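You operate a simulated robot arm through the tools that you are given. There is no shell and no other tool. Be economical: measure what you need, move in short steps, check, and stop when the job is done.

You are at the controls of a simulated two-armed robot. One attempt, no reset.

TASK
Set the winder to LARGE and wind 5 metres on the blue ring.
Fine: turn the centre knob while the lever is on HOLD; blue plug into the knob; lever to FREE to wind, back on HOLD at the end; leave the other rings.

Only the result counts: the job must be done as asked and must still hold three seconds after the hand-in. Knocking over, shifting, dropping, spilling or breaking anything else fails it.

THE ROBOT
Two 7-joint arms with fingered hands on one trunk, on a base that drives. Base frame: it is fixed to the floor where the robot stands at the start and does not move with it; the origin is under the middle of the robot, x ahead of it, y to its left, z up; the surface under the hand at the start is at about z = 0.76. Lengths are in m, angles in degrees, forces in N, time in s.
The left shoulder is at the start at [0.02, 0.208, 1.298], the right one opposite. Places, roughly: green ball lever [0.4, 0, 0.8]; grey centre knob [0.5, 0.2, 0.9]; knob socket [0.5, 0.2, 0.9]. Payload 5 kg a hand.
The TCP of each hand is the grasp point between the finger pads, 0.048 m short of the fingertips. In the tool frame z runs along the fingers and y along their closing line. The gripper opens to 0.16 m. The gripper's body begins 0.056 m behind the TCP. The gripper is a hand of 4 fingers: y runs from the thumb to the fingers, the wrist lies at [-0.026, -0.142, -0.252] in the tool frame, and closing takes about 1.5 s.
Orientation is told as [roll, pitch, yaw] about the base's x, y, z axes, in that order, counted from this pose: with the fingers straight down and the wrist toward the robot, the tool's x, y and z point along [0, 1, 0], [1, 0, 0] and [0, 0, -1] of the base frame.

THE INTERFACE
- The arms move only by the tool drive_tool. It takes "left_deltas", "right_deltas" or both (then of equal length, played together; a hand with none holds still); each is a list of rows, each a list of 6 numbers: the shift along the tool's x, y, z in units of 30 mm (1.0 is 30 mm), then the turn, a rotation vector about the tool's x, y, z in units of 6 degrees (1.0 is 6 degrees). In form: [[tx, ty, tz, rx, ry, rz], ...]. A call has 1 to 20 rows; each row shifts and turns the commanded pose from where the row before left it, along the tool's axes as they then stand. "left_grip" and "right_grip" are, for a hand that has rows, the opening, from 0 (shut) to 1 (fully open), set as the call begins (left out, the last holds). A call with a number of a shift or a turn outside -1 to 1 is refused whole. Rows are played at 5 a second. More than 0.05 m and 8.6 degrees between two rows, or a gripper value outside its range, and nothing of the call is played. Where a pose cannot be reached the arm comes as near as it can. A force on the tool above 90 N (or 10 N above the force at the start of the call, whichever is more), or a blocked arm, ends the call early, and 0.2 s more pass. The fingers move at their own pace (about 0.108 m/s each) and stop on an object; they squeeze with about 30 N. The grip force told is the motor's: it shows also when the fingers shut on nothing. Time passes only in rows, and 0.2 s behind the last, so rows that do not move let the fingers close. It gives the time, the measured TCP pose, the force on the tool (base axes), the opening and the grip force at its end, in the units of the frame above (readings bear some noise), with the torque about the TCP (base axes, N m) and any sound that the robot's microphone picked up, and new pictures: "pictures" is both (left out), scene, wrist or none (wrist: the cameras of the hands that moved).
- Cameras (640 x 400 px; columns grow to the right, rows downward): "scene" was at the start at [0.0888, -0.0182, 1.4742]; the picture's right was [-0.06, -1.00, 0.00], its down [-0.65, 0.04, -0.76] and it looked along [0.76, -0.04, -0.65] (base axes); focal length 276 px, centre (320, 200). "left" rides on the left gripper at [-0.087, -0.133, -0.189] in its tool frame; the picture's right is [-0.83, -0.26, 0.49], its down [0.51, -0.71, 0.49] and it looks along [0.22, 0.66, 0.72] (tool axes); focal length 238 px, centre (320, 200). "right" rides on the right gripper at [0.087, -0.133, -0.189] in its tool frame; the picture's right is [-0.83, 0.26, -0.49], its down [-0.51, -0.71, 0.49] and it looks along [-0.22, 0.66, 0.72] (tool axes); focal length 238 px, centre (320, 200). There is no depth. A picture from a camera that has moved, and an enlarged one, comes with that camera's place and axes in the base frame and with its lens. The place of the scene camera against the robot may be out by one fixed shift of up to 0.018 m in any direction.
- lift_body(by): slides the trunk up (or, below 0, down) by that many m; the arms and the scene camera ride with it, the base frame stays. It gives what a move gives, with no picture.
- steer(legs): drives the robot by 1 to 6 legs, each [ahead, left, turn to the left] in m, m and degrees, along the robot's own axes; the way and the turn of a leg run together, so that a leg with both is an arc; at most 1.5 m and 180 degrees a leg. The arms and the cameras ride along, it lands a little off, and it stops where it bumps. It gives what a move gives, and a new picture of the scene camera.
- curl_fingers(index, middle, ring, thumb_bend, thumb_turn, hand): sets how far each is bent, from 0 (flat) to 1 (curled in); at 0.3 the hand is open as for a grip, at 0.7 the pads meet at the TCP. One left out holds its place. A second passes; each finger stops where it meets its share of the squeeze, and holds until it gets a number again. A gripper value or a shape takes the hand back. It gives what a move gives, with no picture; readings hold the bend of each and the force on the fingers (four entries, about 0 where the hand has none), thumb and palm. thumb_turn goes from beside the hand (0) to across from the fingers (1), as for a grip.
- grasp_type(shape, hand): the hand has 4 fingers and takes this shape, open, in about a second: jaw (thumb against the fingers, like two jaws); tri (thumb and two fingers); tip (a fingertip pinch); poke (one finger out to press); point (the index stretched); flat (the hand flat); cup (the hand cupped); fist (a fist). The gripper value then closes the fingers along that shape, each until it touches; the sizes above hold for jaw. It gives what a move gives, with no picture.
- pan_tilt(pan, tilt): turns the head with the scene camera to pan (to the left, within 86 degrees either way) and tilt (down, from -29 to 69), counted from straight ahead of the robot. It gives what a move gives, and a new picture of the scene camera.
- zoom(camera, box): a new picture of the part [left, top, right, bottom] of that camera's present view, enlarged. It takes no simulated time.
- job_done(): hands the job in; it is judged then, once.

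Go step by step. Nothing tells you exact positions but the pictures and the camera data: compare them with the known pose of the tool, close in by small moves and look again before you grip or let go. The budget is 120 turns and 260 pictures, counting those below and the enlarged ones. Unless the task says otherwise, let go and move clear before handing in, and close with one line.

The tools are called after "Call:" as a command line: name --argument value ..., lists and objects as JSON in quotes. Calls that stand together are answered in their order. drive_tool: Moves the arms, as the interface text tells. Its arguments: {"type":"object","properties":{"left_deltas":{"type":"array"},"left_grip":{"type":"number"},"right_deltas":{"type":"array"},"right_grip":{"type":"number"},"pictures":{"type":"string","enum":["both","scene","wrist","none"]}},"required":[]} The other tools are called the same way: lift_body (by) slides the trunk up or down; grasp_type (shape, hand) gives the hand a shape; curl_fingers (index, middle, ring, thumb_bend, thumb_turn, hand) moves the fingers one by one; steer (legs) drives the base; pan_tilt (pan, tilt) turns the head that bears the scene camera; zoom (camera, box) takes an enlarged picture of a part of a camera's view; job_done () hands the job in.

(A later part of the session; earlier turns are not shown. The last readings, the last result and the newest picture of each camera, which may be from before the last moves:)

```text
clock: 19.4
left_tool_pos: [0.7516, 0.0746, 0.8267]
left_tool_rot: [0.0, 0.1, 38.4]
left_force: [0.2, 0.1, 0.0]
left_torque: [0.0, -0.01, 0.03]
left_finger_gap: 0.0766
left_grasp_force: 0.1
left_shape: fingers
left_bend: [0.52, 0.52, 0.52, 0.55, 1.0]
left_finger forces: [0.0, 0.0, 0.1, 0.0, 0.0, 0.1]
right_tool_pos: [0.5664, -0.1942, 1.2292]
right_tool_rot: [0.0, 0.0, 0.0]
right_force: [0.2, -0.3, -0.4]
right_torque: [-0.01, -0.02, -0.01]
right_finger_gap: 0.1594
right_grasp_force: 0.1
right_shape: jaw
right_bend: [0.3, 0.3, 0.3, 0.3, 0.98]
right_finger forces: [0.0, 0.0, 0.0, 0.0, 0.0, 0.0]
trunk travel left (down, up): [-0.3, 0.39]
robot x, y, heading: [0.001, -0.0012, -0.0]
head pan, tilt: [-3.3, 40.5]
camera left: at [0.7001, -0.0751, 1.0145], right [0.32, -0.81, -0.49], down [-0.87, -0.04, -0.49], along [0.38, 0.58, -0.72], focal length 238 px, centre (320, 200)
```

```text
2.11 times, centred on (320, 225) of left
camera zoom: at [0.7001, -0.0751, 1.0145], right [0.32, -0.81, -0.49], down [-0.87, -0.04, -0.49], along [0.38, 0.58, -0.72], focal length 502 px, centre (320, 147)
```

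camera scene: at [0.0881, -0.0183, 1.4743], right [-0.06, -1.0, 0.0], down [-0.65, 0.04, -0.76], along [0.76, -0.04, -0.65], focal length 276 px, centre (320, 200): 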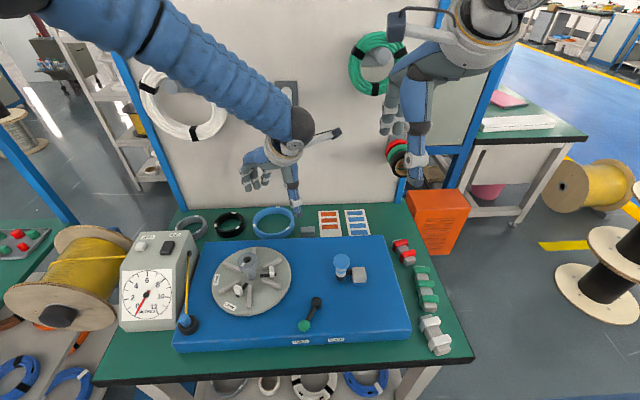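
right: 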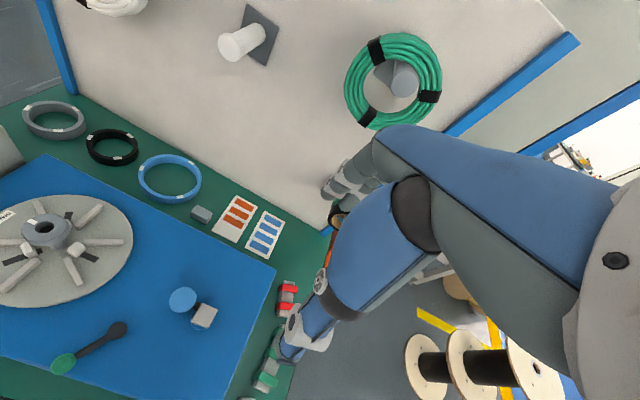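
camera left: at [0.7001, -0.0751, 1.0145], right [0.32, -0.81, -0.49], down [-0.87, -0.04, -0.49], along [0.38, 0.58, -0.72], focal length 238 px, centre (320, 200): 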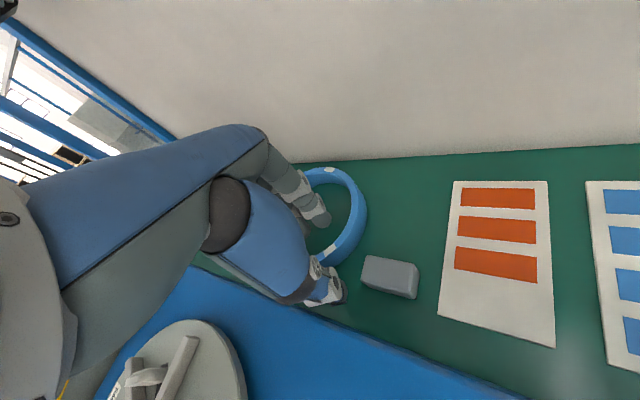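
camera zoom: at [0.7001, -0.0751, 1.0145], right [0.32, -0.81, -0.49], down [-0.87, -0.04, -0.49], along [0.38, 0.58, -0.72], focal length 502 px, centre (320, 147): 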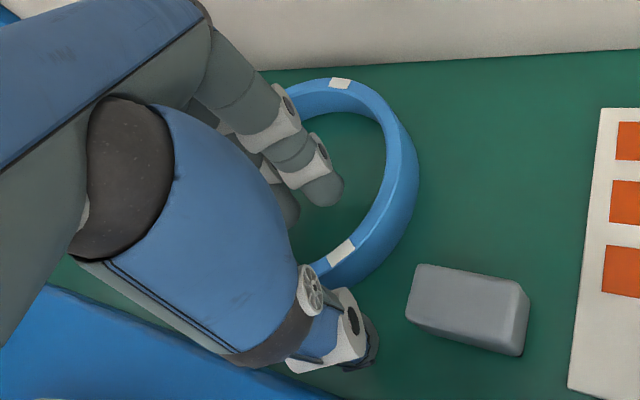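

Fingers are inside and thumb outside. I'll go 12 mm lower and close.

Call:
drive_tool --left_deltas '[[0, 0, 0.2, 0, 0, 0], [0, 0, 0.2, 0, 0, 0], [0, 0, 0, 0, 0, 0]]' --pictures "none"

Call:
curl_fingers --hand "left" --index 0.62 --middle 0.62 --ring 0.62 --thumb_bend 0.65

Call:
zoom --camera "scene" --box '[220, 160, 340, 250]'

Call:
zoom --camera "left" --box '[220, 130, 420, 320]'

```text
clock: 20.2
left_tool_pos: [0.7508, 0.0749, 0.8164]
left_tool_rot: [-0.1, 0.1, 38.4]
left_force: [0.4, 0.6, 3.4]
left_torque: [0.15, -0.08, 0.0]
left_finger_gap: 0.0764
left_grasp_force: 1.8
left_shape: fingers
left_bend: [0.52, 0.52, 0.52, 0.55, 1.0]
left_finger forces: [0.0, 3.5, 0.0, 0.1, 0.0, 0.0]
right_tool_pos: [0.5678, -0.1934, 1.2279]
right_tool_rot: [0.0, -0.1, 0.0]
right_force: [0.7, 0.1, -0.3]
right_torque: [-0.01, 0.0, 0.0]
right_finger_gap: 0.1597
right_grasp_force: 0.1
right_shape: jaw
right_bend: [0.3, 0.3, 0.3, 0.3, 0.98]
right_finger forces: [0.0, 0.0, 0.1, 0.1, 0.0, 0.0]
trunk travel left (down, up): [-0.3, 0.39]
robot x, y, heading: [0.0002, -0.0037, -0.1]
head pan, tilt: [-3.3, 40.5]
```

```text
clock: 21.2
left_tool_pos: [0.7511, 0.0753, 0.8151]
left_tool_rot: [0.0, 0.0, 38.5]
left_force: [-0.1, 1.0, -0.7]
left_torque: [-0.02, 0.0, -0.01]
left_finger_gap: 0.0383
left_grasp_force: 0.8
left_shape: fingers
left_bend: [0.62, 0.62, 0.62, 0.65, 1.0]
left_finger forces: [0.1, 0.0, 0.3, 0.0, 0.4, 0.1]
right_tool_pos: [0.567, -0.1922, 1.2284]
right_tool_rot: [0.0, 0.1, 0.0]
right_force: [0.8, -0.6, -0.2]
right_torque: [-0.04, 0.02, 0.01]
right_finger_gap: 0.1595
right_grasp_force: 0.0
right_shape: jaw
right_bend: [0.3, 0.3, 0.3, 0.3, 0.98]
right_finger forces: [0.0, 0.0, 0.1, 0.0, 0.0, 0.0]
trunk travel left (down, up): [-0.3, 0.39]
robot x, y, heading: [-0.0009, -0.001, 0.1]
head pan, tilt: [-3.3, 40.5]
```

```text
4.44 times, centred on (280, 205) of scene
camera zoom: at [0.0889, -0.0184, 1.4742], right [-0.06, -1.0, 0.0], down [-0.65, 0.04, -0.76], along [0.76, -0.04, -0.65], focal length 1228 px, centre (498, 178)
```

zoom: 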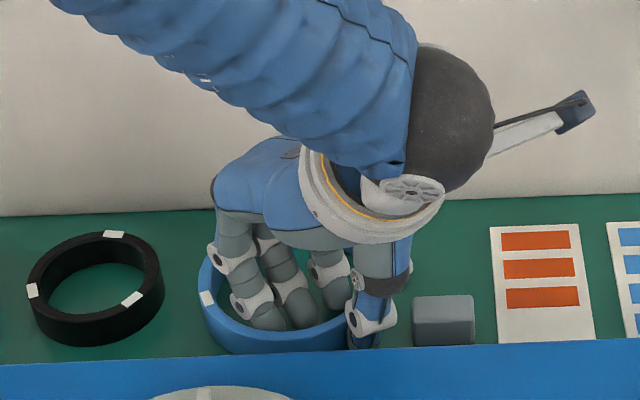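

```text
2.11 times, centred on (320, 225) of left
camera zoom: at [0.7002, -0.0752, 1.0032], right [0.32, -0.81, -0.49], down [-0.87, -0.04, -0.49], along [0.38, 0.58, -0.72], focal length 502 px, centre (320, 147)
```

zoom: 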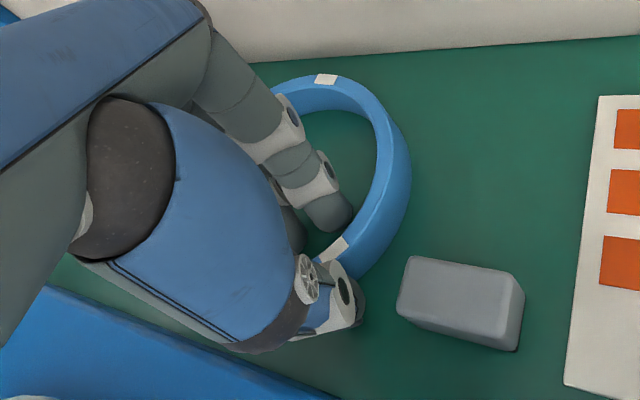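

Nearly closed on the wall. Closing to a firm grip.

Call:
curl_fingers --hand "left" --index 0.85 --middle 0.85 --ring 0.85 --thumb_bend 0.85

Call:
drive_tool --left_deltas '[[0, 0, -0.3, 0, 0, 0], [0, 0, -0.6, 0, 0, 0], [0, 0, -0.6, 0, 0, 0], [0, 0, 0, 0, 0, 0]]' --pictures "wrist"

Call:
zoom --camera "scene" --box '[220, 160, 340, 250]'

```text
clock: 22.2
left_tool_pos: [0.7523, 0.0757, 0.815]
left_tool_rot: [0.0, 0.0, 38.4]
left_force: [3.0, -0.2, -1.2]
left_torque: [-0.1, -0.12, -0.23]
left_finger_gap: 0.0237
left_grasp_force: 37.6
left_shape: fingers
left_bend: [0.64, 0.75, 0.73, 0.71, 0.99]
left_finger forces: [17.8, 12.3, 10.4, 0.0, 34.6, 0.1]
right_tool_pos: [0.5679, -0.1931, 1.2277]
right_tool_rot: [0.0, 0.0, 0.0]
right_force: [-0.2, -0.4, 0.1]
right_torque: [-0.03, -0.01, 0.0]
right_finger_gap: 0.1596
right_grasp_force: 0.0
right_shape: jaw
right_bend: [0.3, 0.3, 0.3, 0.3, 0.98]
right_finger forces: [0.0, 0.0, 0.1, 0.0, 0.1, 0.1]
trunk travel left (down, up): [-0.3, 0.39]
robot x, y, heading: [0.0013, -0.0012, -0.2]
head pan, tilt: [-3.3, 40.5]
```

```text
clock: 23.2
left_tool_pos: [0.7505, 0.0755, 0.8586]
left_tool_rot: [0.1, 0.1, 38.4]
left_force: [-0.3, -0.2, -0.3]
left_torque: [-0.05, 0.04, 0.0]
left_finger_gap: 0.0238
left_grasp_force: 37.1
left_shape: fingers
left_bend: [0.64, 0.75, 0.73, 0.71, 0.99]
left_finger forces: [21.5, 9.9, 8.3, 0.0, 35.1, 0.0]
right_tool_pos: [0.568, -0.1933, 1.2275]
right_tool_rot: [0.0, -0.1, 0.0]
right_force: [1.0, 0.4, 0.3]
right_torque: [-0.01, 0.03, -0.01]
right_finger_gap: 0.1596
right_grasp_force: 0.1
right_shape: jaw
right_bend: [0.3, 0.3, 0.3, 0.3, 0.98]
right_finger forces: [0.0, 0.0, 0.0, 0.1, 0.1, 0.0]
trunk travel left (down, up): [-0.3, 0.39]
robot x, y, heading: [0.0001, 0.0027, -0.1]
head pan, tilt: [-3.3, 40.5]
camera left: at [0.7006, -0.0753, 1.0472], right [0.32, -0.81, -0.49], down [-0.87, -0.04, -0.49], along [0.38, 0.58, -0.72], focal length 238 px, centre (320, 200)
```

left: 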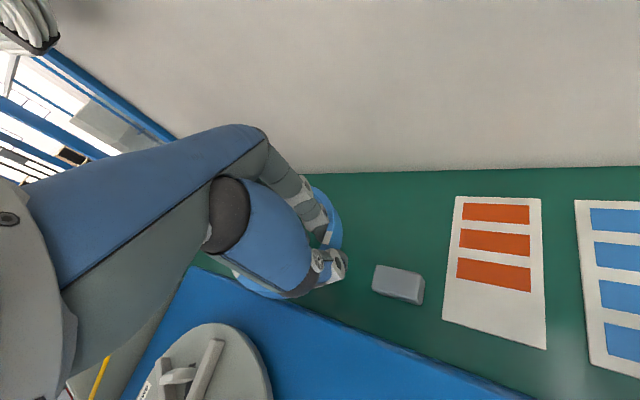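

```text
4.44 times, centred on (280, 205) of scene
camera zoom: at [0.0892, -0.0184, 1.4741], right [-0.06, -1.0, 0.0], down [-0.65, 0.04, -0.76], along [0.76, -0.04, -0.65], focal length 1228 px, centre (498, 178)
```

zoom: 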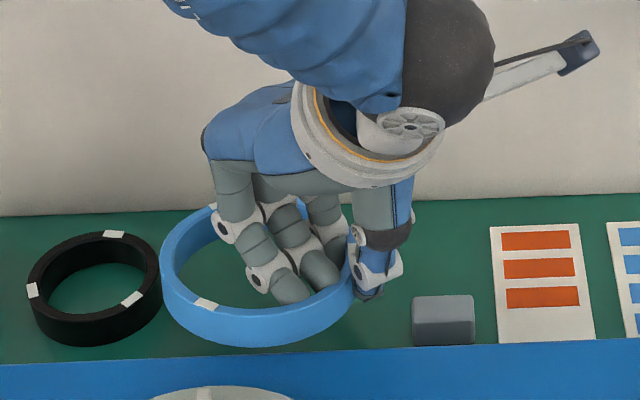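

The ring is held but swivelled in the grip; its centre is now to the left of the hand. Before placing, I'll inspect the jaws closely for fit.

Call:
zoom --camera "right" --box '[0, 180, 140, 310]'

Call:
zoom --camera "scene" --box '[205, 240, 295, 320]'

```text
3.08 times, centred on (70, 245) of right
camera zoom: at [0.4343, -0.1054, 1.4163], right [0.26, -0.83, 0.49], down [-0.71, -0.51, -0.49], along [0.66, -0.22, -0.72], focal length 733 px, centre (1089, 62)
```

zoom: 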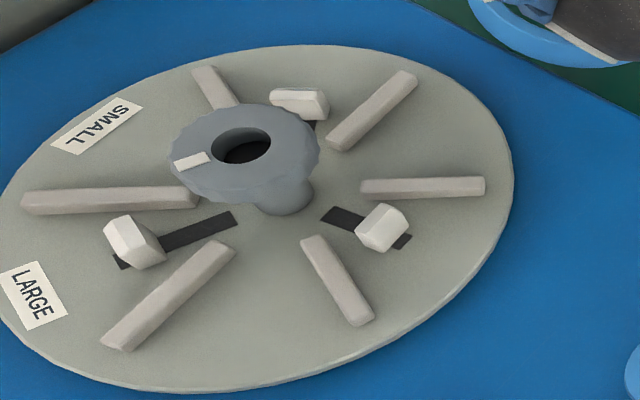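

```text
5.00 times, centred on (250, 280) of scene
camera zoom: at [0.0892, -0.0184, 1.4741], right [-0.06, -1.0, 0.0], down [-0.65, 0.04, -0.76], along [0.76, -0.04, -0.65], focal length 1382 px, centre (670, -200)
```

zoom: 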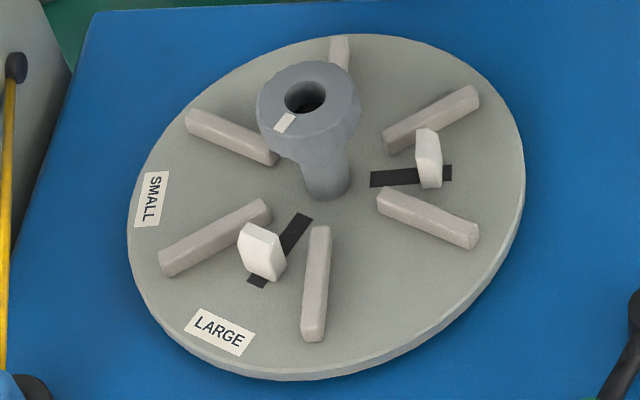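

Jaws at LARGE have about the ring's inner radius, with chamfered tops. I'll lift the ring high, turn the hand to yaw 0 so the fingers fall between jaws, and carry it over the disc.

Call:
drive_tool --left_deltas '[[0, 0, -0.9, 0, 0, 0], [0, 0, -0.9, 0, 0, 0], [0, 0, -0.9, 0, 0, 0], [0, 0, -0.9, 0, 0, 0], [0, 0, -0.9, 0, 0, 0], [0, 0, 0, 0, 0, 0.8], [0, 0, 0, 0, 0, 0.8], [0, 0, 0, 0, 0, 0.8], [0, 0, 0, 0, 0, 0.8], [0, 0, 0, 0, 0, 0.8], [0, 0, 0, 0, 0, 0.8], [0, 0, 0, 0, 0, 0.8], [0, 0, 0, 0, 0, 0.8], [0, 0, 0, 0, 0, 0]]' --pictures "none"

Call:
drive_tool --left_deltas '[[0.11, -0.84, 0, 0, 0, 0], [0.11, -0.84, 0, 0, 0, 0], [0.11, -0.84, 0, 0, 0, 0], [0.11, -0.84, 0, 0, 0, 0], [0.11, -0.84, 0, 0, 0, 0], [0.11, -0.84, 0, 0, 0, 0], [0.11, -0.84, 0, 0, 0, 0], [0.11, -0.84, 0, 0, 0, 0], [0.11, -0.84, 0, 0, 0, 0], [0.11, -0.84, 0, 0, 0, 0], [0, 0, 0, 0, 0, 0]]'

Call:
zoom --camera "right" --box '[0, 160, 160, 310]'

Call:
zoom --camera "scene" --box '[200, 210, 320, 320]'

```text
clock: 26.2
left_tool_pos: [0.7508, 0.0735, 0.9954]
left_tool_rot: [0.1, 0.1, -0.1]
left_force: [-1.0, 0.2, -1.3]
left_torque: [-0.06, 0.02, 0.0]
left_finger_gap: 0.0241
left_grasp_force: 36.9
left_shape: fingers
left_bend: [0.64, 0.75, 0.73, 0.71, 0.98]
left_finger forces: [21.5, 9.6, 8.2, 0.1, 35.0, 0.0]
right_tool_pos: [0.567, -0.1933, 1.2274]
right_tool_rot: [0.0, 0.0, 0.0]
right_force: [-0.4, -0.3, 0.1]
right_torque: [0.02, 0.0, -0.03]
right_finger_gap: 0.1596
right_grasp_force: 0.1
right_shape: jaw
right_bend: [0.3, 0.3, 0.3, 0.3, 0.98]
right_finger forces: [0.0, 0.0, 0.0, 0.1, 0.1, 0.0]
trunk travel left (down, up): [-0.3, 0.39]
robot x, y, heading: [-0.003, -0.0022, 0.1]
head pan, tilt: [-3.3, 40.5]
```

```text
clock: 28.6
left_tool_pos: [0.4998, 0.1102, 0.9955]
left_tool_rot: [0.0, 0.0, 0.0]
left_force: [0.0, -0.1, -1.4]
left_torque: [-0.07, 0.08, -0.01]
left_finger_gap: 0.0239
left_grasp_force: 36.9
left_shape: fingers
left_bend: [0.64, 0.75, 0.73, 0.71, 0.98]
left_finger forces: [21.5, 10.0, 8.2, 0.0, 35.0, 0.0]
right_tool_pos: [0.5678, -0.1923, 1.2278]
right_tool_rot: [-0.1, 0.0, 0.0]
right_force: [0.0, 1.0, -0.4]
right_torque: [0.0, 0.01, -0.03]
right_finger_gap: 0.1594
right_grasp_force: 0.1
right_shape: jaw
right_bend: [0.3, 0.3, 0.3, 0.3, 0.98]
right_finger forces: [0.0, 0.0, 0.0, 0.0, 0.1, 0.0]
trunk travel left (down, up): [-0.3, 0.39]
robot x, y, heading: [0.0004, -0.0008, -0.0]
head pan, tilt: [-3.3, 40.5]
camera scene: at [0.0895, -0.0181, 1.4741], right [-0.06, -1.0, 0.0], down [-0.65, 0.04, -0.76], along [0.76, -0.04, -0.65], focal length 276 px, centre (320, 200)
camera left: at [0.3668, 0.0225, 1.1837], right [-0.26, -0.83, -0.49], down [-0.71, 0.51, -0.49], along [0.66, 0.22, -0.72], focal length 238 px, centre (320, 200)
```

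scene: 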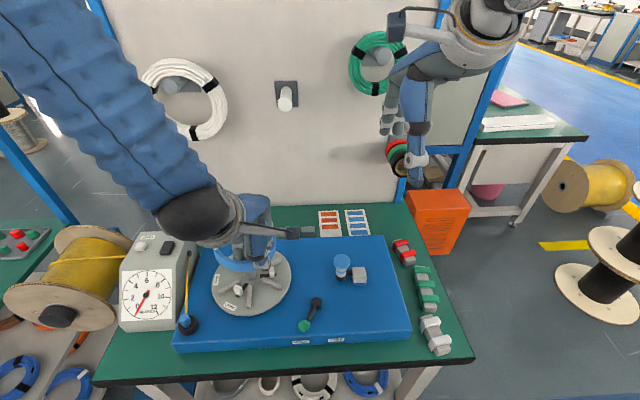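
left: 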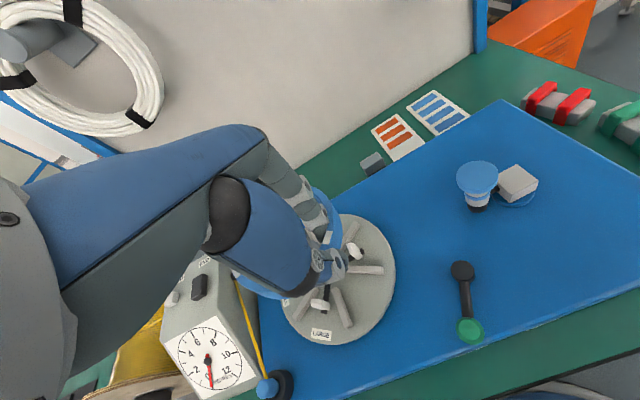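

```text
2.67 times, centred on (80, 235) of right
camera zoom: at [0.4347, -0.1051, 1.4162], right [0.26, -0.83, 0.49], down [-0.71, -0.51, -0.49], along [0.66, -0.22, -0.72], focal length 636 px, centre (960, 107)
```

zoom: 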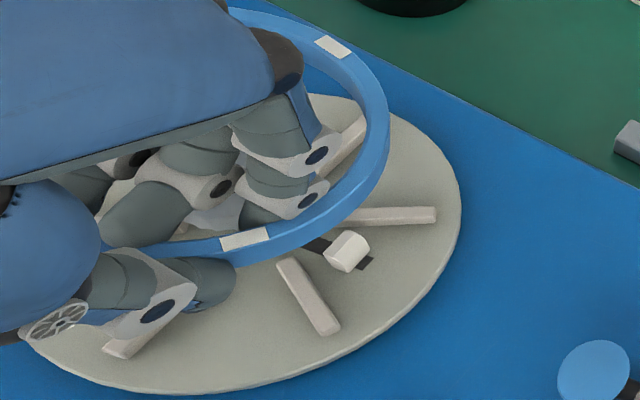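

```text
3.64 times, centred on (260, 265) of scene
camera zoom: at [0.0895, -0.0181, 1.4741], right [-0.06, -1.0, 0.0], down [-0.65, 0.04, -0.76], along [0.76, -0.04, -0.65], focal length 1005 px, centre (538, -36)
```

zoom: 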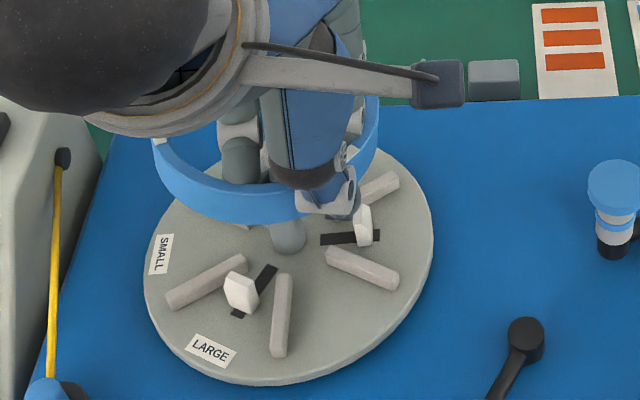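

The ring's centre is at about [0.547, 0.152], nearly over the disc centre. I'll shift 5 mm and lower to just above the jaws, then check.

Call:
drive_tool --left_deltas '[[0.06, -0.16, 0.3, 0, 0, 0], [0, 0, 0.5, 0, 0, 0], [0, 0, 0.5, 0, 0, 0], [0, 0, 0.5, 0, 0, 0], [0, 0, 0.4, 0, 0, 0], [0, 0, 0, 0, 0, 0]]' --pictures "wrist"

Call:
zoom --camera "right" --box '[0, 160, 160, 310]'

Call:
zoom --camera "scene" --box '[200, 220, 310, 320]'

```text
clock: 30.0
left_tool_pos: [0.4924, 0.1097, 0.93]
left_tool_rot: [0.0, 0.0, 0.0]
left_force: [0.0, 0.2, -0.8]
left_torque: [0.0, 0.02, -0.01]
left_finger_gap: 0.0242
left_grasp_force: 37.0
left_shape: fingers
left_bend: [0.64, 0.75, 0.73, 0.71, 0.98]
left_finger forces: [21.5, 10.0, 8.2, 0.0, 35.1, 0.0]
right_tool_pos: [0.5685, -0.1928, 1.2282]
right_tool_rot: [0.0, -0.1, 0.0]
right_force: [-0.2, 0.4, -0.2]
right_torque: [0.01, -0.05, -0.01]
right_finger_gap: 0.1597
right_grasp_force: 0.0
right_shape: jaw
right_bend: [0.3, 0.3, 0.3, 0.3, 0.98]
right_finger forces: [0.1, 0.0, 0.0, 0.1, 0.0, 0.1]
trunk travel left (down, up): [-0.3, 0.39]
robot x, y, heading: [-0.0018, 0.0027, 0.0]
head pan, tilt: [-3.3, 40.5]
camera left: at [0.3602, 0.0233, 1.1177], right [-0.26, -0.83, -0.49], down [-0.71, 0.51, -0.49], along [0.66, 0.22, -0.72], focal length 238 px, centre (320, 200)
```

left: 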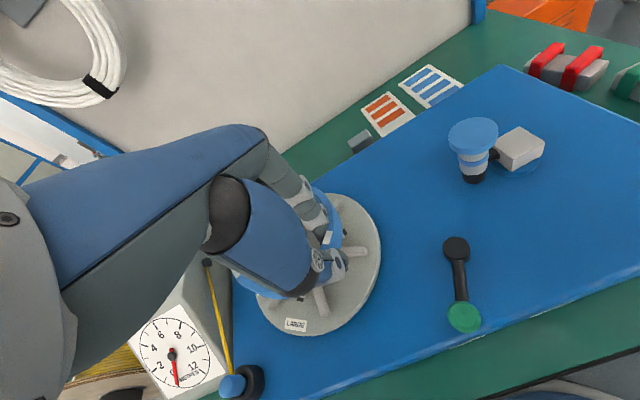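

```text
2.67 times, centred on (80, 235) of right
camera zoom: at [0.4338, -0.1052, 1.4165], right [0.26, -0.83, 0.49], down [-0.71, -0.51, -0.49], along [0.66, -0.22, -0.72], focal length 636 px, centre (960, 107)
```

zoom: 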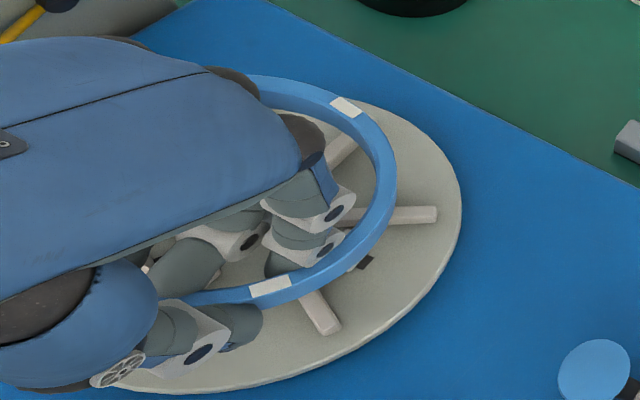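

```text
4.00 times, centred on (255, 270) of scene
camera zoom: at [0.0886, -0.0182, 1.4742], right [-0.06, -1.0, 0.0], down [-0.65, 0.04, -0.76], along [0.76, -0.04, -0.65], focal length 1105 px, centre (580, -80)
```

zoom: 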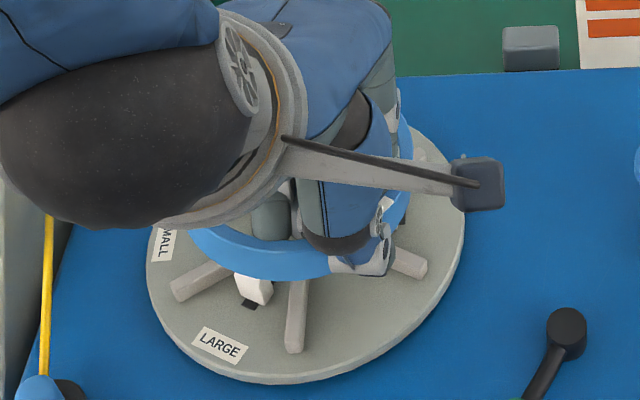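

The ring is centred over the jaws to within 2 mm. I'll lower in small steps watching the force.

Call:
drive_tool --left_deltas '[[0, 0, 0.25, 0, 0, 0], [0, 0, 0.25, 0, 0, 0], [0, 0, 0.2, 0, 0, 0], [0, 0, 0, 0, 0, 0]]' --pictures "none"

Call:
zoom --camera "right" --box '[0, 160, 160, 310]'

Call:
zoom --camera "scene" --box '[200, 220, 310, 320]'

```text
clock: 31.0
left_tool_pos: [0.4906, 0.107, 0.9124]
left_tool_rot: [0.0, -0.1, -0.3]
left_force: [-26.9, -20.5, 48.5]
left_torque: [1.82, -1.33, 0.33]
left_finger_gap: 0.025
left_grasp_force: 77.4
left_shape: fingers
left_bend: [0.65, 0.76, 0.74, 0.7, 0.98]
left_finger forces: [26.9, 48.4, 40.4, 0.0, 40.1, 0.0]
right_tool_pos: [0.5623, -0.1952, 1.2294]
right_tool_rot: [0.2, -0.2, 0.0]
right_force: [0.2, -0.1, 0.1]
right_torque: [0.01, 0.0, 0.06]
right_finger_gap: 0.1596
right_grasp_force: 0.1
right_shape: jaw
right_bend: [0.3, 0.3, 0.3, 0.3, 0.98]
right_finger forces: [0.1, 0.0, 0.0, 0.1, 0.0, 0.1]
trunk travel left (down, up): [-0.3, 0.39]
robot x, y, heading: [0.0012, -0.0029, 0.1]
head pan, tilt: [-3.3, 40.5]
```

```text
2.67 times, centred on (80, 235) of right
camera zoom: at [0.4289, -0.1081, 1.4181], right [0.26, -0.84, 0.49], down [-0.71, -0.5, -0.49], along [0.66, -0.22, -0.72], focal length 636 px, centre (960, 107)
```

zoom: 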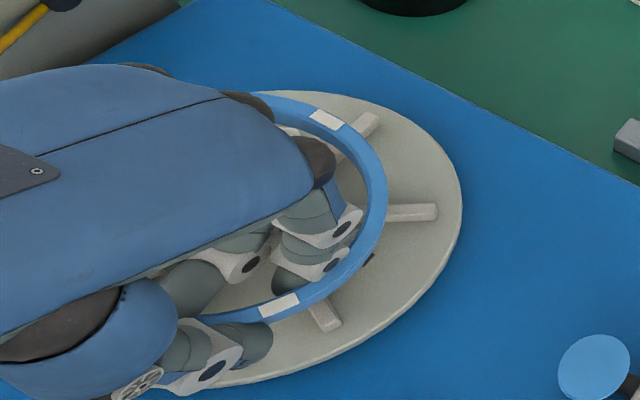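

```text
4.00 times, centred on (255, 270) of scene
camera zoom: at [0.0836, -0.021, 1.4748], right [-0.06, -1.0, 0.0], down [-0.65, 0.04, -0.76], along [0.76, -0.04, -0.65], focal length 1105 px, centre (580, -80)
```

zoom: 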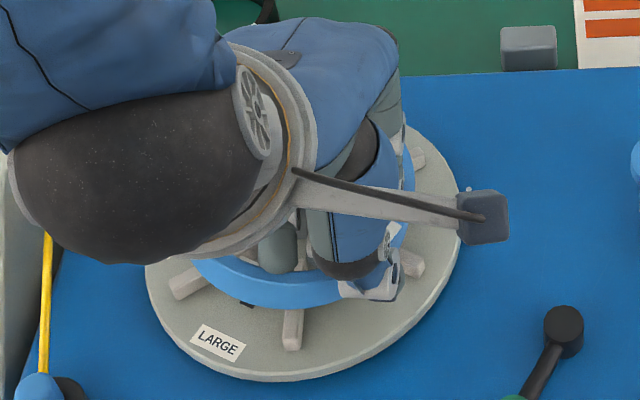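

There's 48 N of contact – something is touching. I'll back off 10 mm and re-measure the ring.

Call:
drive_tool --left_deltas '[[0, 0, -0.2, 0, 0, 0], [0, 0, -0.2, 0, 0, 0], [0, 0, 0, 0, 0, 0], [0, 0, 0, 0, 0, 0]]' --pictures "none"

Call:
zoom --camera "right" --box '[0, 160, 160, 310]'

Call:
zoom --camera "scene" --box '[210, 240, 300, 310]'

```text
clock: 32.0
left_tool_pos: [0.4925, 0.1106, 0.9225]
left_tool_rot: [0.1, 0.1, 0.2]
left_force: [-10.1, -10.2, 3.5]
left_torque: [0.04, 0.01, 0.0]
left_finger_gap: 0.0249
left_grasp_force: 42.2
left_shape: fingers
left_bend: [0.65, 0.76, 0.74, 0.71, 0.98]
left_finger forces: [18.3, 28.8, 2.6, 0.0, 34.9, 0.0]
right_tool_pos: [0.5675, -0.1939, 1.2277]
right_tool_rot: [0.0, 0.0, 0.0]
right_force: [0.1, 0.2, 0.1]
right_torque: [0.04, 0.0, 0.01]
right_finger_gap: 0.1599
right_grasp_force: 0.0
right_shape: jaw
right_bend: [0.3, 0.3, 0.3, 0.3, 0.98]
right_finger forces: [0.0, 0.1, 0.1, 0.0, 0.0, 0.0]
trunk travel left (down, up): [-0.3, 0.39]
robot x, y, heading: [-0.003, -0.0023, -0.1]
head pan, tilt: [-3.3, 40.5]
```

```text
2.67 times, centred on (80, 235) of right
camera zoom: at [0.433, -0.1059, 1.4167], right [0.26, -0.83, 0.49], down [-0.71, -0.51, -0.49], along [0.66, -0.22, -0.72], focal length 636 px, centre (960, 107)
```

zoom: 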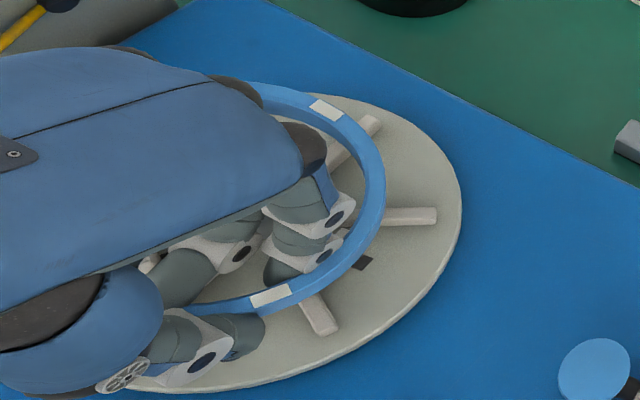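

```text
5.71 times, centred on (255, 275) of scene
camera zoom: at [0.0878, -0.019, 1.4742], right [-0.06, -1.0, 0.0], down [-0.65, 0.04, -0.76], along [0.76, -0.04, -0.65], focal length 1579 px, centre (691, -229)
```

zoom: 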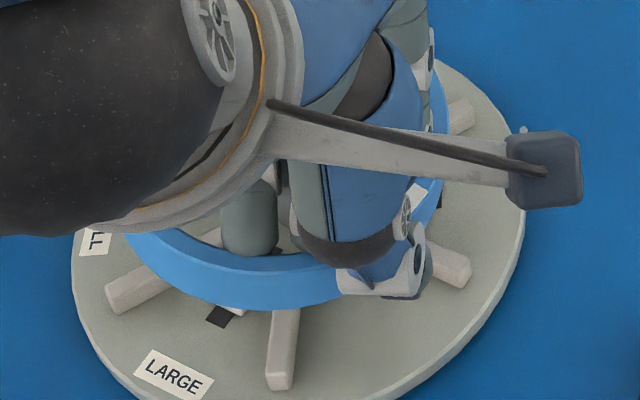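

The fingers are touching the knob, so the ring cannot be pushed straight home. Plan: release it gently here on the jaws (thumb first, then lift), turn to SMALL so it drops flat on the ribs, then back to LARGE so the jaws centre it.

Call:
drive_tool --left_deltas '[[-0.07, -0.07, 0.1, 0, 0, 0], [0, 0, 0.1, 0, 0, 0], [0, 0, 0, 0, 0, 0]]' --pictures "none"

Call:
curl_fingers --hand "left" --thumb_bend 0.5

Call:
zoom --camera "right" --box '[0, 160, 160, 310]'

Call:
zoom --camera "scene" --box '[210, 240, 300, 310]'

```text
clock: 32.8
left_tool_pos: [0.4897, 0.1075, 0.916]
left_tool_rot: [0.1, 0.0, -0.1]
left_force: [-8.3, -6.8, 19.8]
left_torque: [0.71, -0.5, 0.14]
left_finger_gap: 0.025
left_grasp_force: 48.5
left_shape: fingers
left_bend: [0.65, 0.76, 0.74, 0.71, 0.98]
left_finger forces: [22.6, 19.2, 21.4, 0.0, 34.8, 0.1]
right_tool_pos: [0.5666, -0.1934, 1.2287]
right_tool_rot: [0.0, -0.1, 0.0]
right_force: [-0.2, -0.4, 0.2]
right_torque: [-0.02, 0.02, 0.02]
right_finger_gap: 0.1599
right_grasp_force: 0.0
right_shape: jaw
right_bend: [0.3, 0.3, 0.3, 0.3, 0.98]
right_finger forces: [0.0, 0.0, 0.0, 0.1, 0.1, 0.0]
trunk travel left (down, up): [-0.3, 0.39]
robot x, y, heading: [-0.0009, -0.0012, -0.1]
head pan, tilt: [-3.3, 40.5]
```

```text
clock: 33.8
left_tool_pos: [0.4916, 0.1089, 0.9138]
left_tool_rot: [0.0, 0.0, 0.0]
left_force: [-2.2, -1.0, 0.6]
left_torque: [0.07, -0.03, 0.08]
left_finger_gap: 0.0474
left_grasp_force: 1.5
left_shape: fingers
left_bend: [0.71, 0.77, 0.75, 0.5, 1.0]
left_finger forces: [0.0, 1.0, 1.5, 0.1, 0.0, 0.1]
right_tool_pos: [0.5672, -0.1933, 1.2286]
right_tool_rot: [0.0, 0.1, 0.0]
right_force: [-1.1, 0.2, 0.7]
right_torque: [-0.01, 0.0, -0.02]
right_finger_gap: 0.1596
right_grasp_force: 0.1
right_shape: jaw
right_bend: [0.3, 0.3, 0.3, 0.3, 0.98]
right_finger forces: [0.1, 0.0, 0.1, 0.1, 0.1, 0.1]
trunk travel left (down, up): [-0.3, 0.39]
robot x, y, heading: [-0.001, -0.0027, -0.1]
head pan, tilt: [-3.3, 40.5]
```

```text
2.67 times, centred on (80, 235) of right
camera zoom: at [0.4338, -0.1053, 1.4165], right [0.26, -0.83, 0.49], down [-0.71, -0.51, -0.49], along [0.66, -0.22, -0.72], focal length 636 px, centre (960, 107)
```

zoom: 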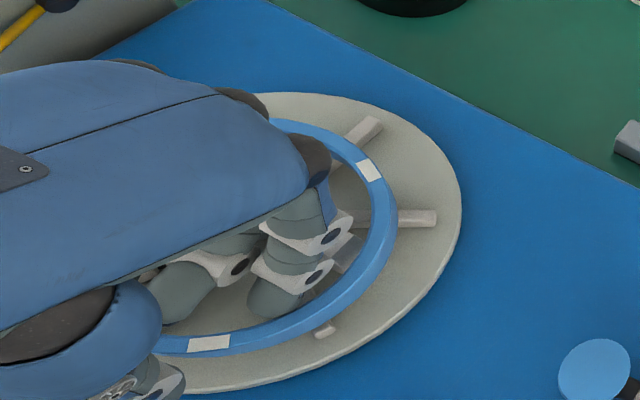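

```text
5.71 times, centred on (255, 275) of scene
camera zoom: at [0.0886, -0.0183, 1.4742], right [-0.06, -1.0, 0.0], down [-0.65, 0.04, -0.76], along [0.76, -0.04, -0.65], focal length 1579 px, centre (691, -229)
```

zoom: 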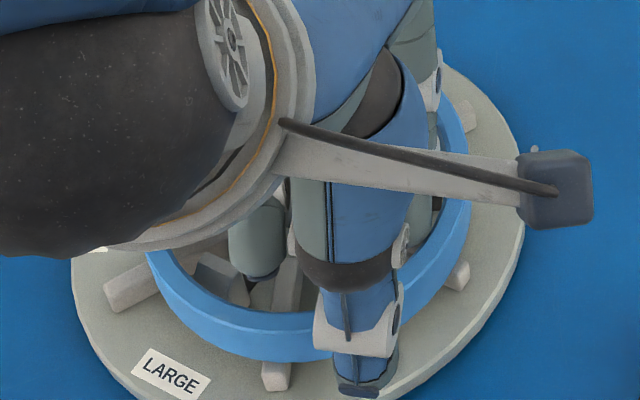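

The ring seems to have dropped flat around the jaws. I'll lift the hand straight up.

Call:
drive_tool --left_deltas '[[0, 0, -0.3, 0, 0, 0], [0, 0, -0.5, 0, 0, 0], [0, 0, -0.7, 0, 0, 0], [0, 0, -0.9, 0, 0, 0], [0, 0, -0.9, 0, 0, 0], [0, 0, -0.9, 0, 0, 0], [0, -0.9, 0, 0, 0, 0], [0, -0.9, 0, 0, 0, 0], [0, 0, 0, 0, 0, 0]]' --pictures "none"

Call:
zoom --camera "right" --box '[0, 160, 160, 310]'

Call:
zoom --camera "scene" --box '[200, 230, 300, 320]'

Call:
zoom --camera "left" --box '[240, 140, 460, 340]'

```text
clock: 35.8
left_tool_pos: [0.4532, 0.0984, 1.0394]
left_tool_rot: [0.0, 0.1, 0.0]
left_force: [0.5, 1.1, 0.2]
left_torque: [-0.05, 0.01, 0.01]
left_finger_gap: 0.0474
left_grasp_force: 0.0
left_shape: fingers
left_bend: [0.71, 0.76, 0.74, 0.5, 1.0]
left_finger forces: [0.0, 0.0, 0.0, 0.0, 0.0, 0.1]
left hand out of reach, approached as far as the arm can: row 8
right_tool_pos: [0.5674, -0.1918, 1.2286]
right_tool_rot: [0.0, 0.1, 0.0]
right_force: [0.1, 0.4, -0.1]
right_torque: [-0.08, 0.02, -0.04]
right_finger_gap: 0.1597
right_grasp_force: 0.0
right_shape: jaw
right_bend: [0.3, 0.3, 0.3, 0.3, 0.98]
right_finger forces: [0.0, 0.0, 0.0, 0.0, 0.1, 0.1]
trunk travel left (down, up): [-0.3, 0.39]
robot x, y, heading: [-0.0002, -0.0027, -0.0]
head pan, tilt: [-3.3, 40.5]
```

```text
2.67 times, centred on (80, 235) of right
camera zoom: at [0.4341, -0.1045, 1.4165], right [0.26, -0.83, 0.49], down [-0.71, -0.51, -0.49], along [0.66, -0.22, -0.72], focal length 636 px, centre (960, 107)
```

zoom: 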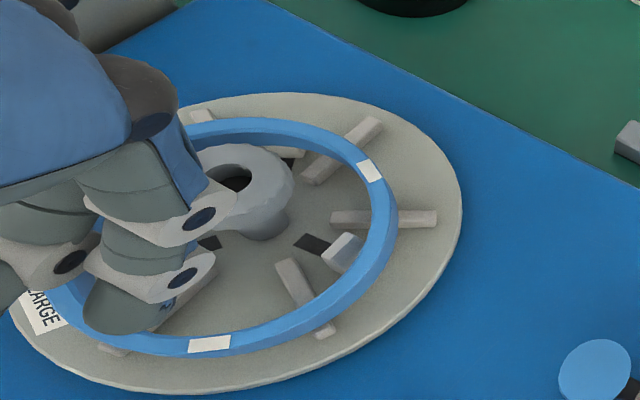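

```text
4.44 times, centred on (250, 275) of scene
camera zoom: at [0.089, -0.0175, 1.4742], right [-0.06, -1.0, 0.0], down [-0.65, 0.04, -0.76], along [0.76, -0.04, -0.65], focal length 1228 px, centre (631, -133)
```

zoom: 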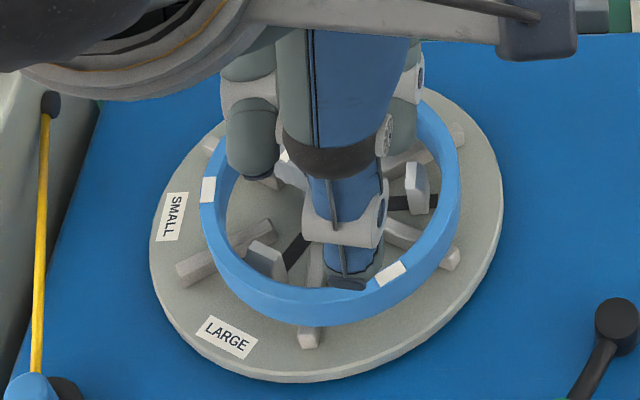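

```text
2.00 times, centred on (350, 240) of left
camera zoom: at [0.3211, 0.012, 1.2286], right [-0.26, -0.83, -0.49], down [-0.71, 0.51, -0.49], along [0.65, 0.22, -0.72], focal length 477 px, centre (260, 120)
```

zoom: 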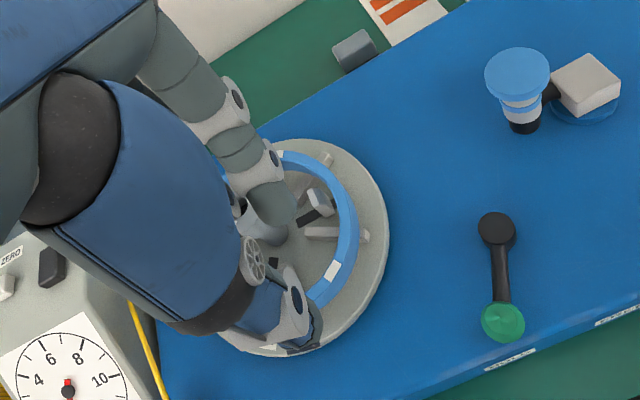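

The ring is seated flat around all jaws. Next the plug: I'll shape the left hand for a fingertip pinch and bring it over the plug with yaw about -43° to see it.

Call:
drive_tool --left_deltas '[[0.8, -0.1, -0.3, 0, 0, 0], [0.8, -0.1, -0.3, 0, 0, 0], [0.8, -0.1, -0.3, 0, 0, 0], [0.8, -0.1, -0.3, 0, 0, 0], [0.8, -0.1, -0.3, 0, 0, 0], [0.8, -0.1, -0.3, 0, 0, 0], [0.8, 0, -0.3, 0, 0, 0], [0, 0, 0, 0, 0, 0.9], [0, 0, 0, 0, 0, 0.9], [0, 0, 0, 0, 0, 0.9], [0, 0, 0, 0, 0, 0.9], [0, 0, 0, 0, 0, 0.9], [0, 0, 0, 0, 0, 0.9], [0, 0, 0, 0, 0, 0.9], [0, 0, 0, 0, 0, 0.9], [0, 0, 0, 0, 0, 0]]' --pictures "none"

Call:
grasp_type --hand "left" --shape "tip"

Call:
drive_tool --left_deltas '[[0, 0, 0, 0, 0, 0]]' --pictures "both"

Call:
zoom --camera "scene" --box '[200, 230, 300, 320]'

```text
clock: 39.2
left_tool_pos: [0.4913, 0.2476, 1.1084]
left_tool_rot: [0.0, -0.1, -43.4]
left_force: [0.8, -0.3, -0.2]
left_torque: [0.05, -0.01, 0.01]
left_finger_gap: 0.0471
left_grasp_force: 0.1
left_shape: fingers
left_bend: [0.71, 0.76, 0.74, 0.5, 1.0]
left_finger forces: [0.0, 0.0, 0.1, 0.0, 0.1, 0.0]
left hand out of reach, approached as far as the arm can: row 1, 2, 3, 4, 5, 6
right_tool_pos: [0.5682, -0.1944, 1.2266]
right_tool_rot: [0.0, 0.0, 0.0]
right_force: [0.2, -0.8, -0.1]
right_torque: [0.04, 0.01, 0.0]
right_finger_gap: 0.1595
right_grasp_force: 0.0
right_shape: jaw
right_bend: [0.3, 0.3, 0.3, 0.3, 0.98]
right_finger forces: [0.0, 0.0, 0.1, 0.1, 0.0, 0.0]
trunk travel left (down, up): [-0.3, 0.39]
robot x, y, heading: [-0.0002, -0.0022, 0.1]
head pan, tilt: [-3.3, 40.5]
```

```text
clock: 40.1
left_tool_pos: [0.491, 0.2487, 1.1081]
left_tool_rot: [0.0, 0.0, -43.2]
left_force: [0.5, 0.2, -0.3]
left_torque: [0.03, 0.01, 0.01]
left_finger_gap: 0.1596
left_grasp_force: 0.0
left_shape: tip
left_bend: [0.3, 0.98, 0.99, 0.3, 0.98]
left_finger forces: [0.1, 0.0, 0.0, 0.0, 0.0, 0.0]
right_tool_pos: [0.5667, -0.1934, 1.2282]
right_tool_rot: [-0.1, 0.0, -0.1]
right_force: [0.0, 0.1, 1.0]
right_torque: [-0.02, -0.02, 0.0]
right_finger_gap: 0.1597
right_grasp_force: 0.0
right_shape: jaw
right_bend: [0.3, 0.3, 0.3, 0.3, 0.98]
right_finger forces: [0.1, 0.0, 0.1, 0.0, 0.0, 0.0]
trunk travel left (down, up): [-0.3, 0.39]
robot x, y, heading: [-0.0001, 0.0026, -0.3]
head pan, tilt: [-3.3, 40.5]
```

```text
clock: 40.5
left_tool_pos: [0.4914, 0.2471, 1.1075]
left_tool_rot: [0.0, 0.0, -43.2]
left_force: [0.0, -0.8, -0.1]
left_torque: [-0.03, 0.04, 0.04]
left_finger_gap: 0.1592
left_grasp_force: 0.0
left_shape: tip
left_bend: [0.3, 0.98, 0.99, 0.3, 0.98]
left_finger forces: [0.1, 0.0, 0.0, 0.0, 0.0, 0.0]
right_tool_pos: [0.5677, -0.1932, 1.2284]
right_tool_rot: [0.0, -0.1, 0.1]
right_force: [-0.5, 0.7, 0.6]
right_torque: [0.02, 0.01, 0.03]
right_finger_gap: 0.1601
right_grasp_force: 0.0
right_shape: jaw
right_bend: [0.3, 0.3, 0.3, 0.3, 0.98]
right_finger forces: [0.0, 0.0, 0.0, 0.0, 0.0, 0.1]
trunk travel left (down, up): [-0.3, 0.39]
robot x, y, heading: [-0.0015, 0.0043, -0.1]
head pan, tilt: [-3.3, 40.5]
camera scene: at [0.0887, -0.0182, 1.4742], right [-0.06, -1.0, 0.0], down [-0.65, 0.04, -0.76], along [0.76, -0.04, -0.65], focal length 276 px, centre (320, 200)
camera left: at [0.3347, 0.276, 1.2963], right [-0.76, -0.43, -0.49], down [-0.17, 0.85, -0.49], along [0.63, -0.29, -0.72], focal length 238 px, centre (320, 200)
```

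scene: 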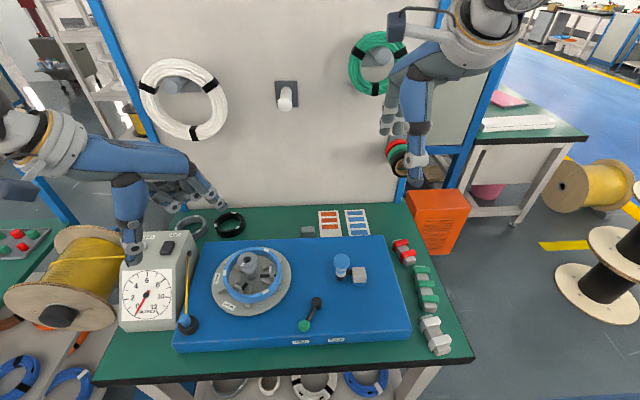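
left: 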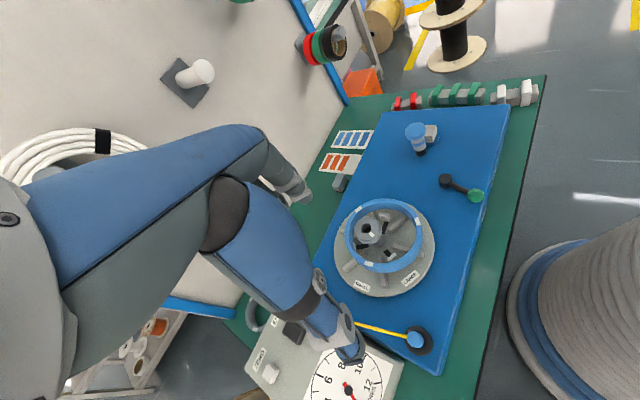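

```text
4.44 times, centred on (250, 275) of scene
camera zoom: at [0.0887, -0.0182, 1.4742], right [-0.06, -1.0, 0.0], down [-0.65, 0.04, -0.76], along [0.76, -0.04, -0.65], focal length 1228 px, centre (631, -133)
```

zoom: 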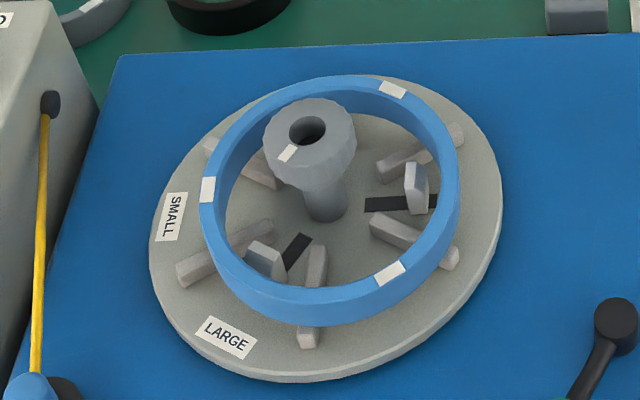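

Call:
zoom --camera "left" --box '[340, 290, 460, 370]'

Call:
zoom --camera "scene" --box '[150, 230, 230, 350]'

Call:
zoom --camera "left" --box '[350, 190, 400, 250]'

```text
5.00 times, centred on (400, 330) of left
camera zoom: at [0.3347, 0.276, 1.2963], right [-0.76, -0.43, -0.49], down [-0.17, 0.85, -0.49], along [0.63, -0.29, -0.72], focal length 1192 px, centre (-80, -450)
```

zoom: 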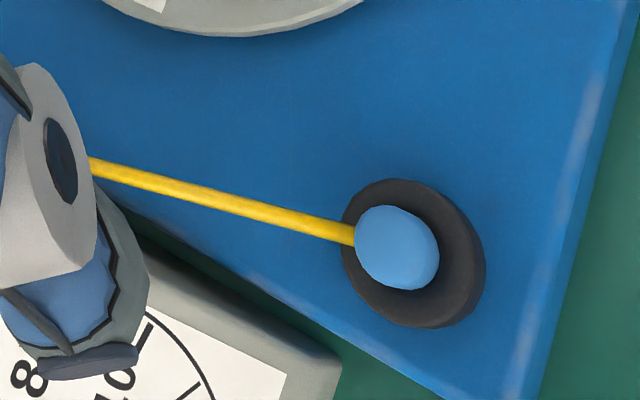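

```text
3.33 times, centred on (190, 290) of scene
camera zoom: at [0.0887, -0.0182, 1.4742], right [-0.06, -1.0, 0.0], down [-0.65, 0.04, -0.76], along [0.76, -0.04, -0.65], focal length 921 px, centre (753, -100)
```

zoom: 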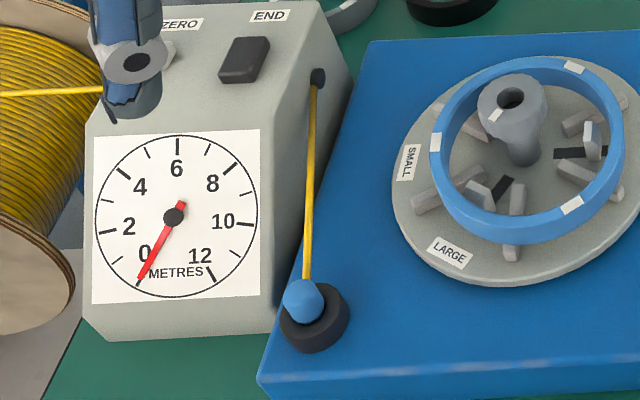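

```text
6.67 times, centred on (375, 220) of left
camera zoom: at [0.3347, 0.276, 1.2963], right [-0.76, -0.43, -0.49], down [-0.17, 0.85, -0.49], along [0.63, -0.29, -0.72], focal length 1589 px, centre (-47, 67)
```

zoom: 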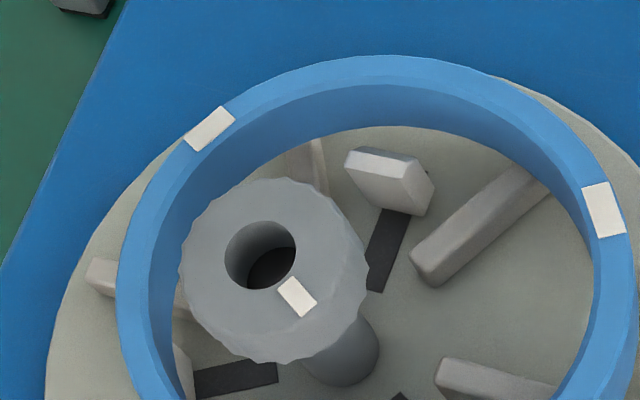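

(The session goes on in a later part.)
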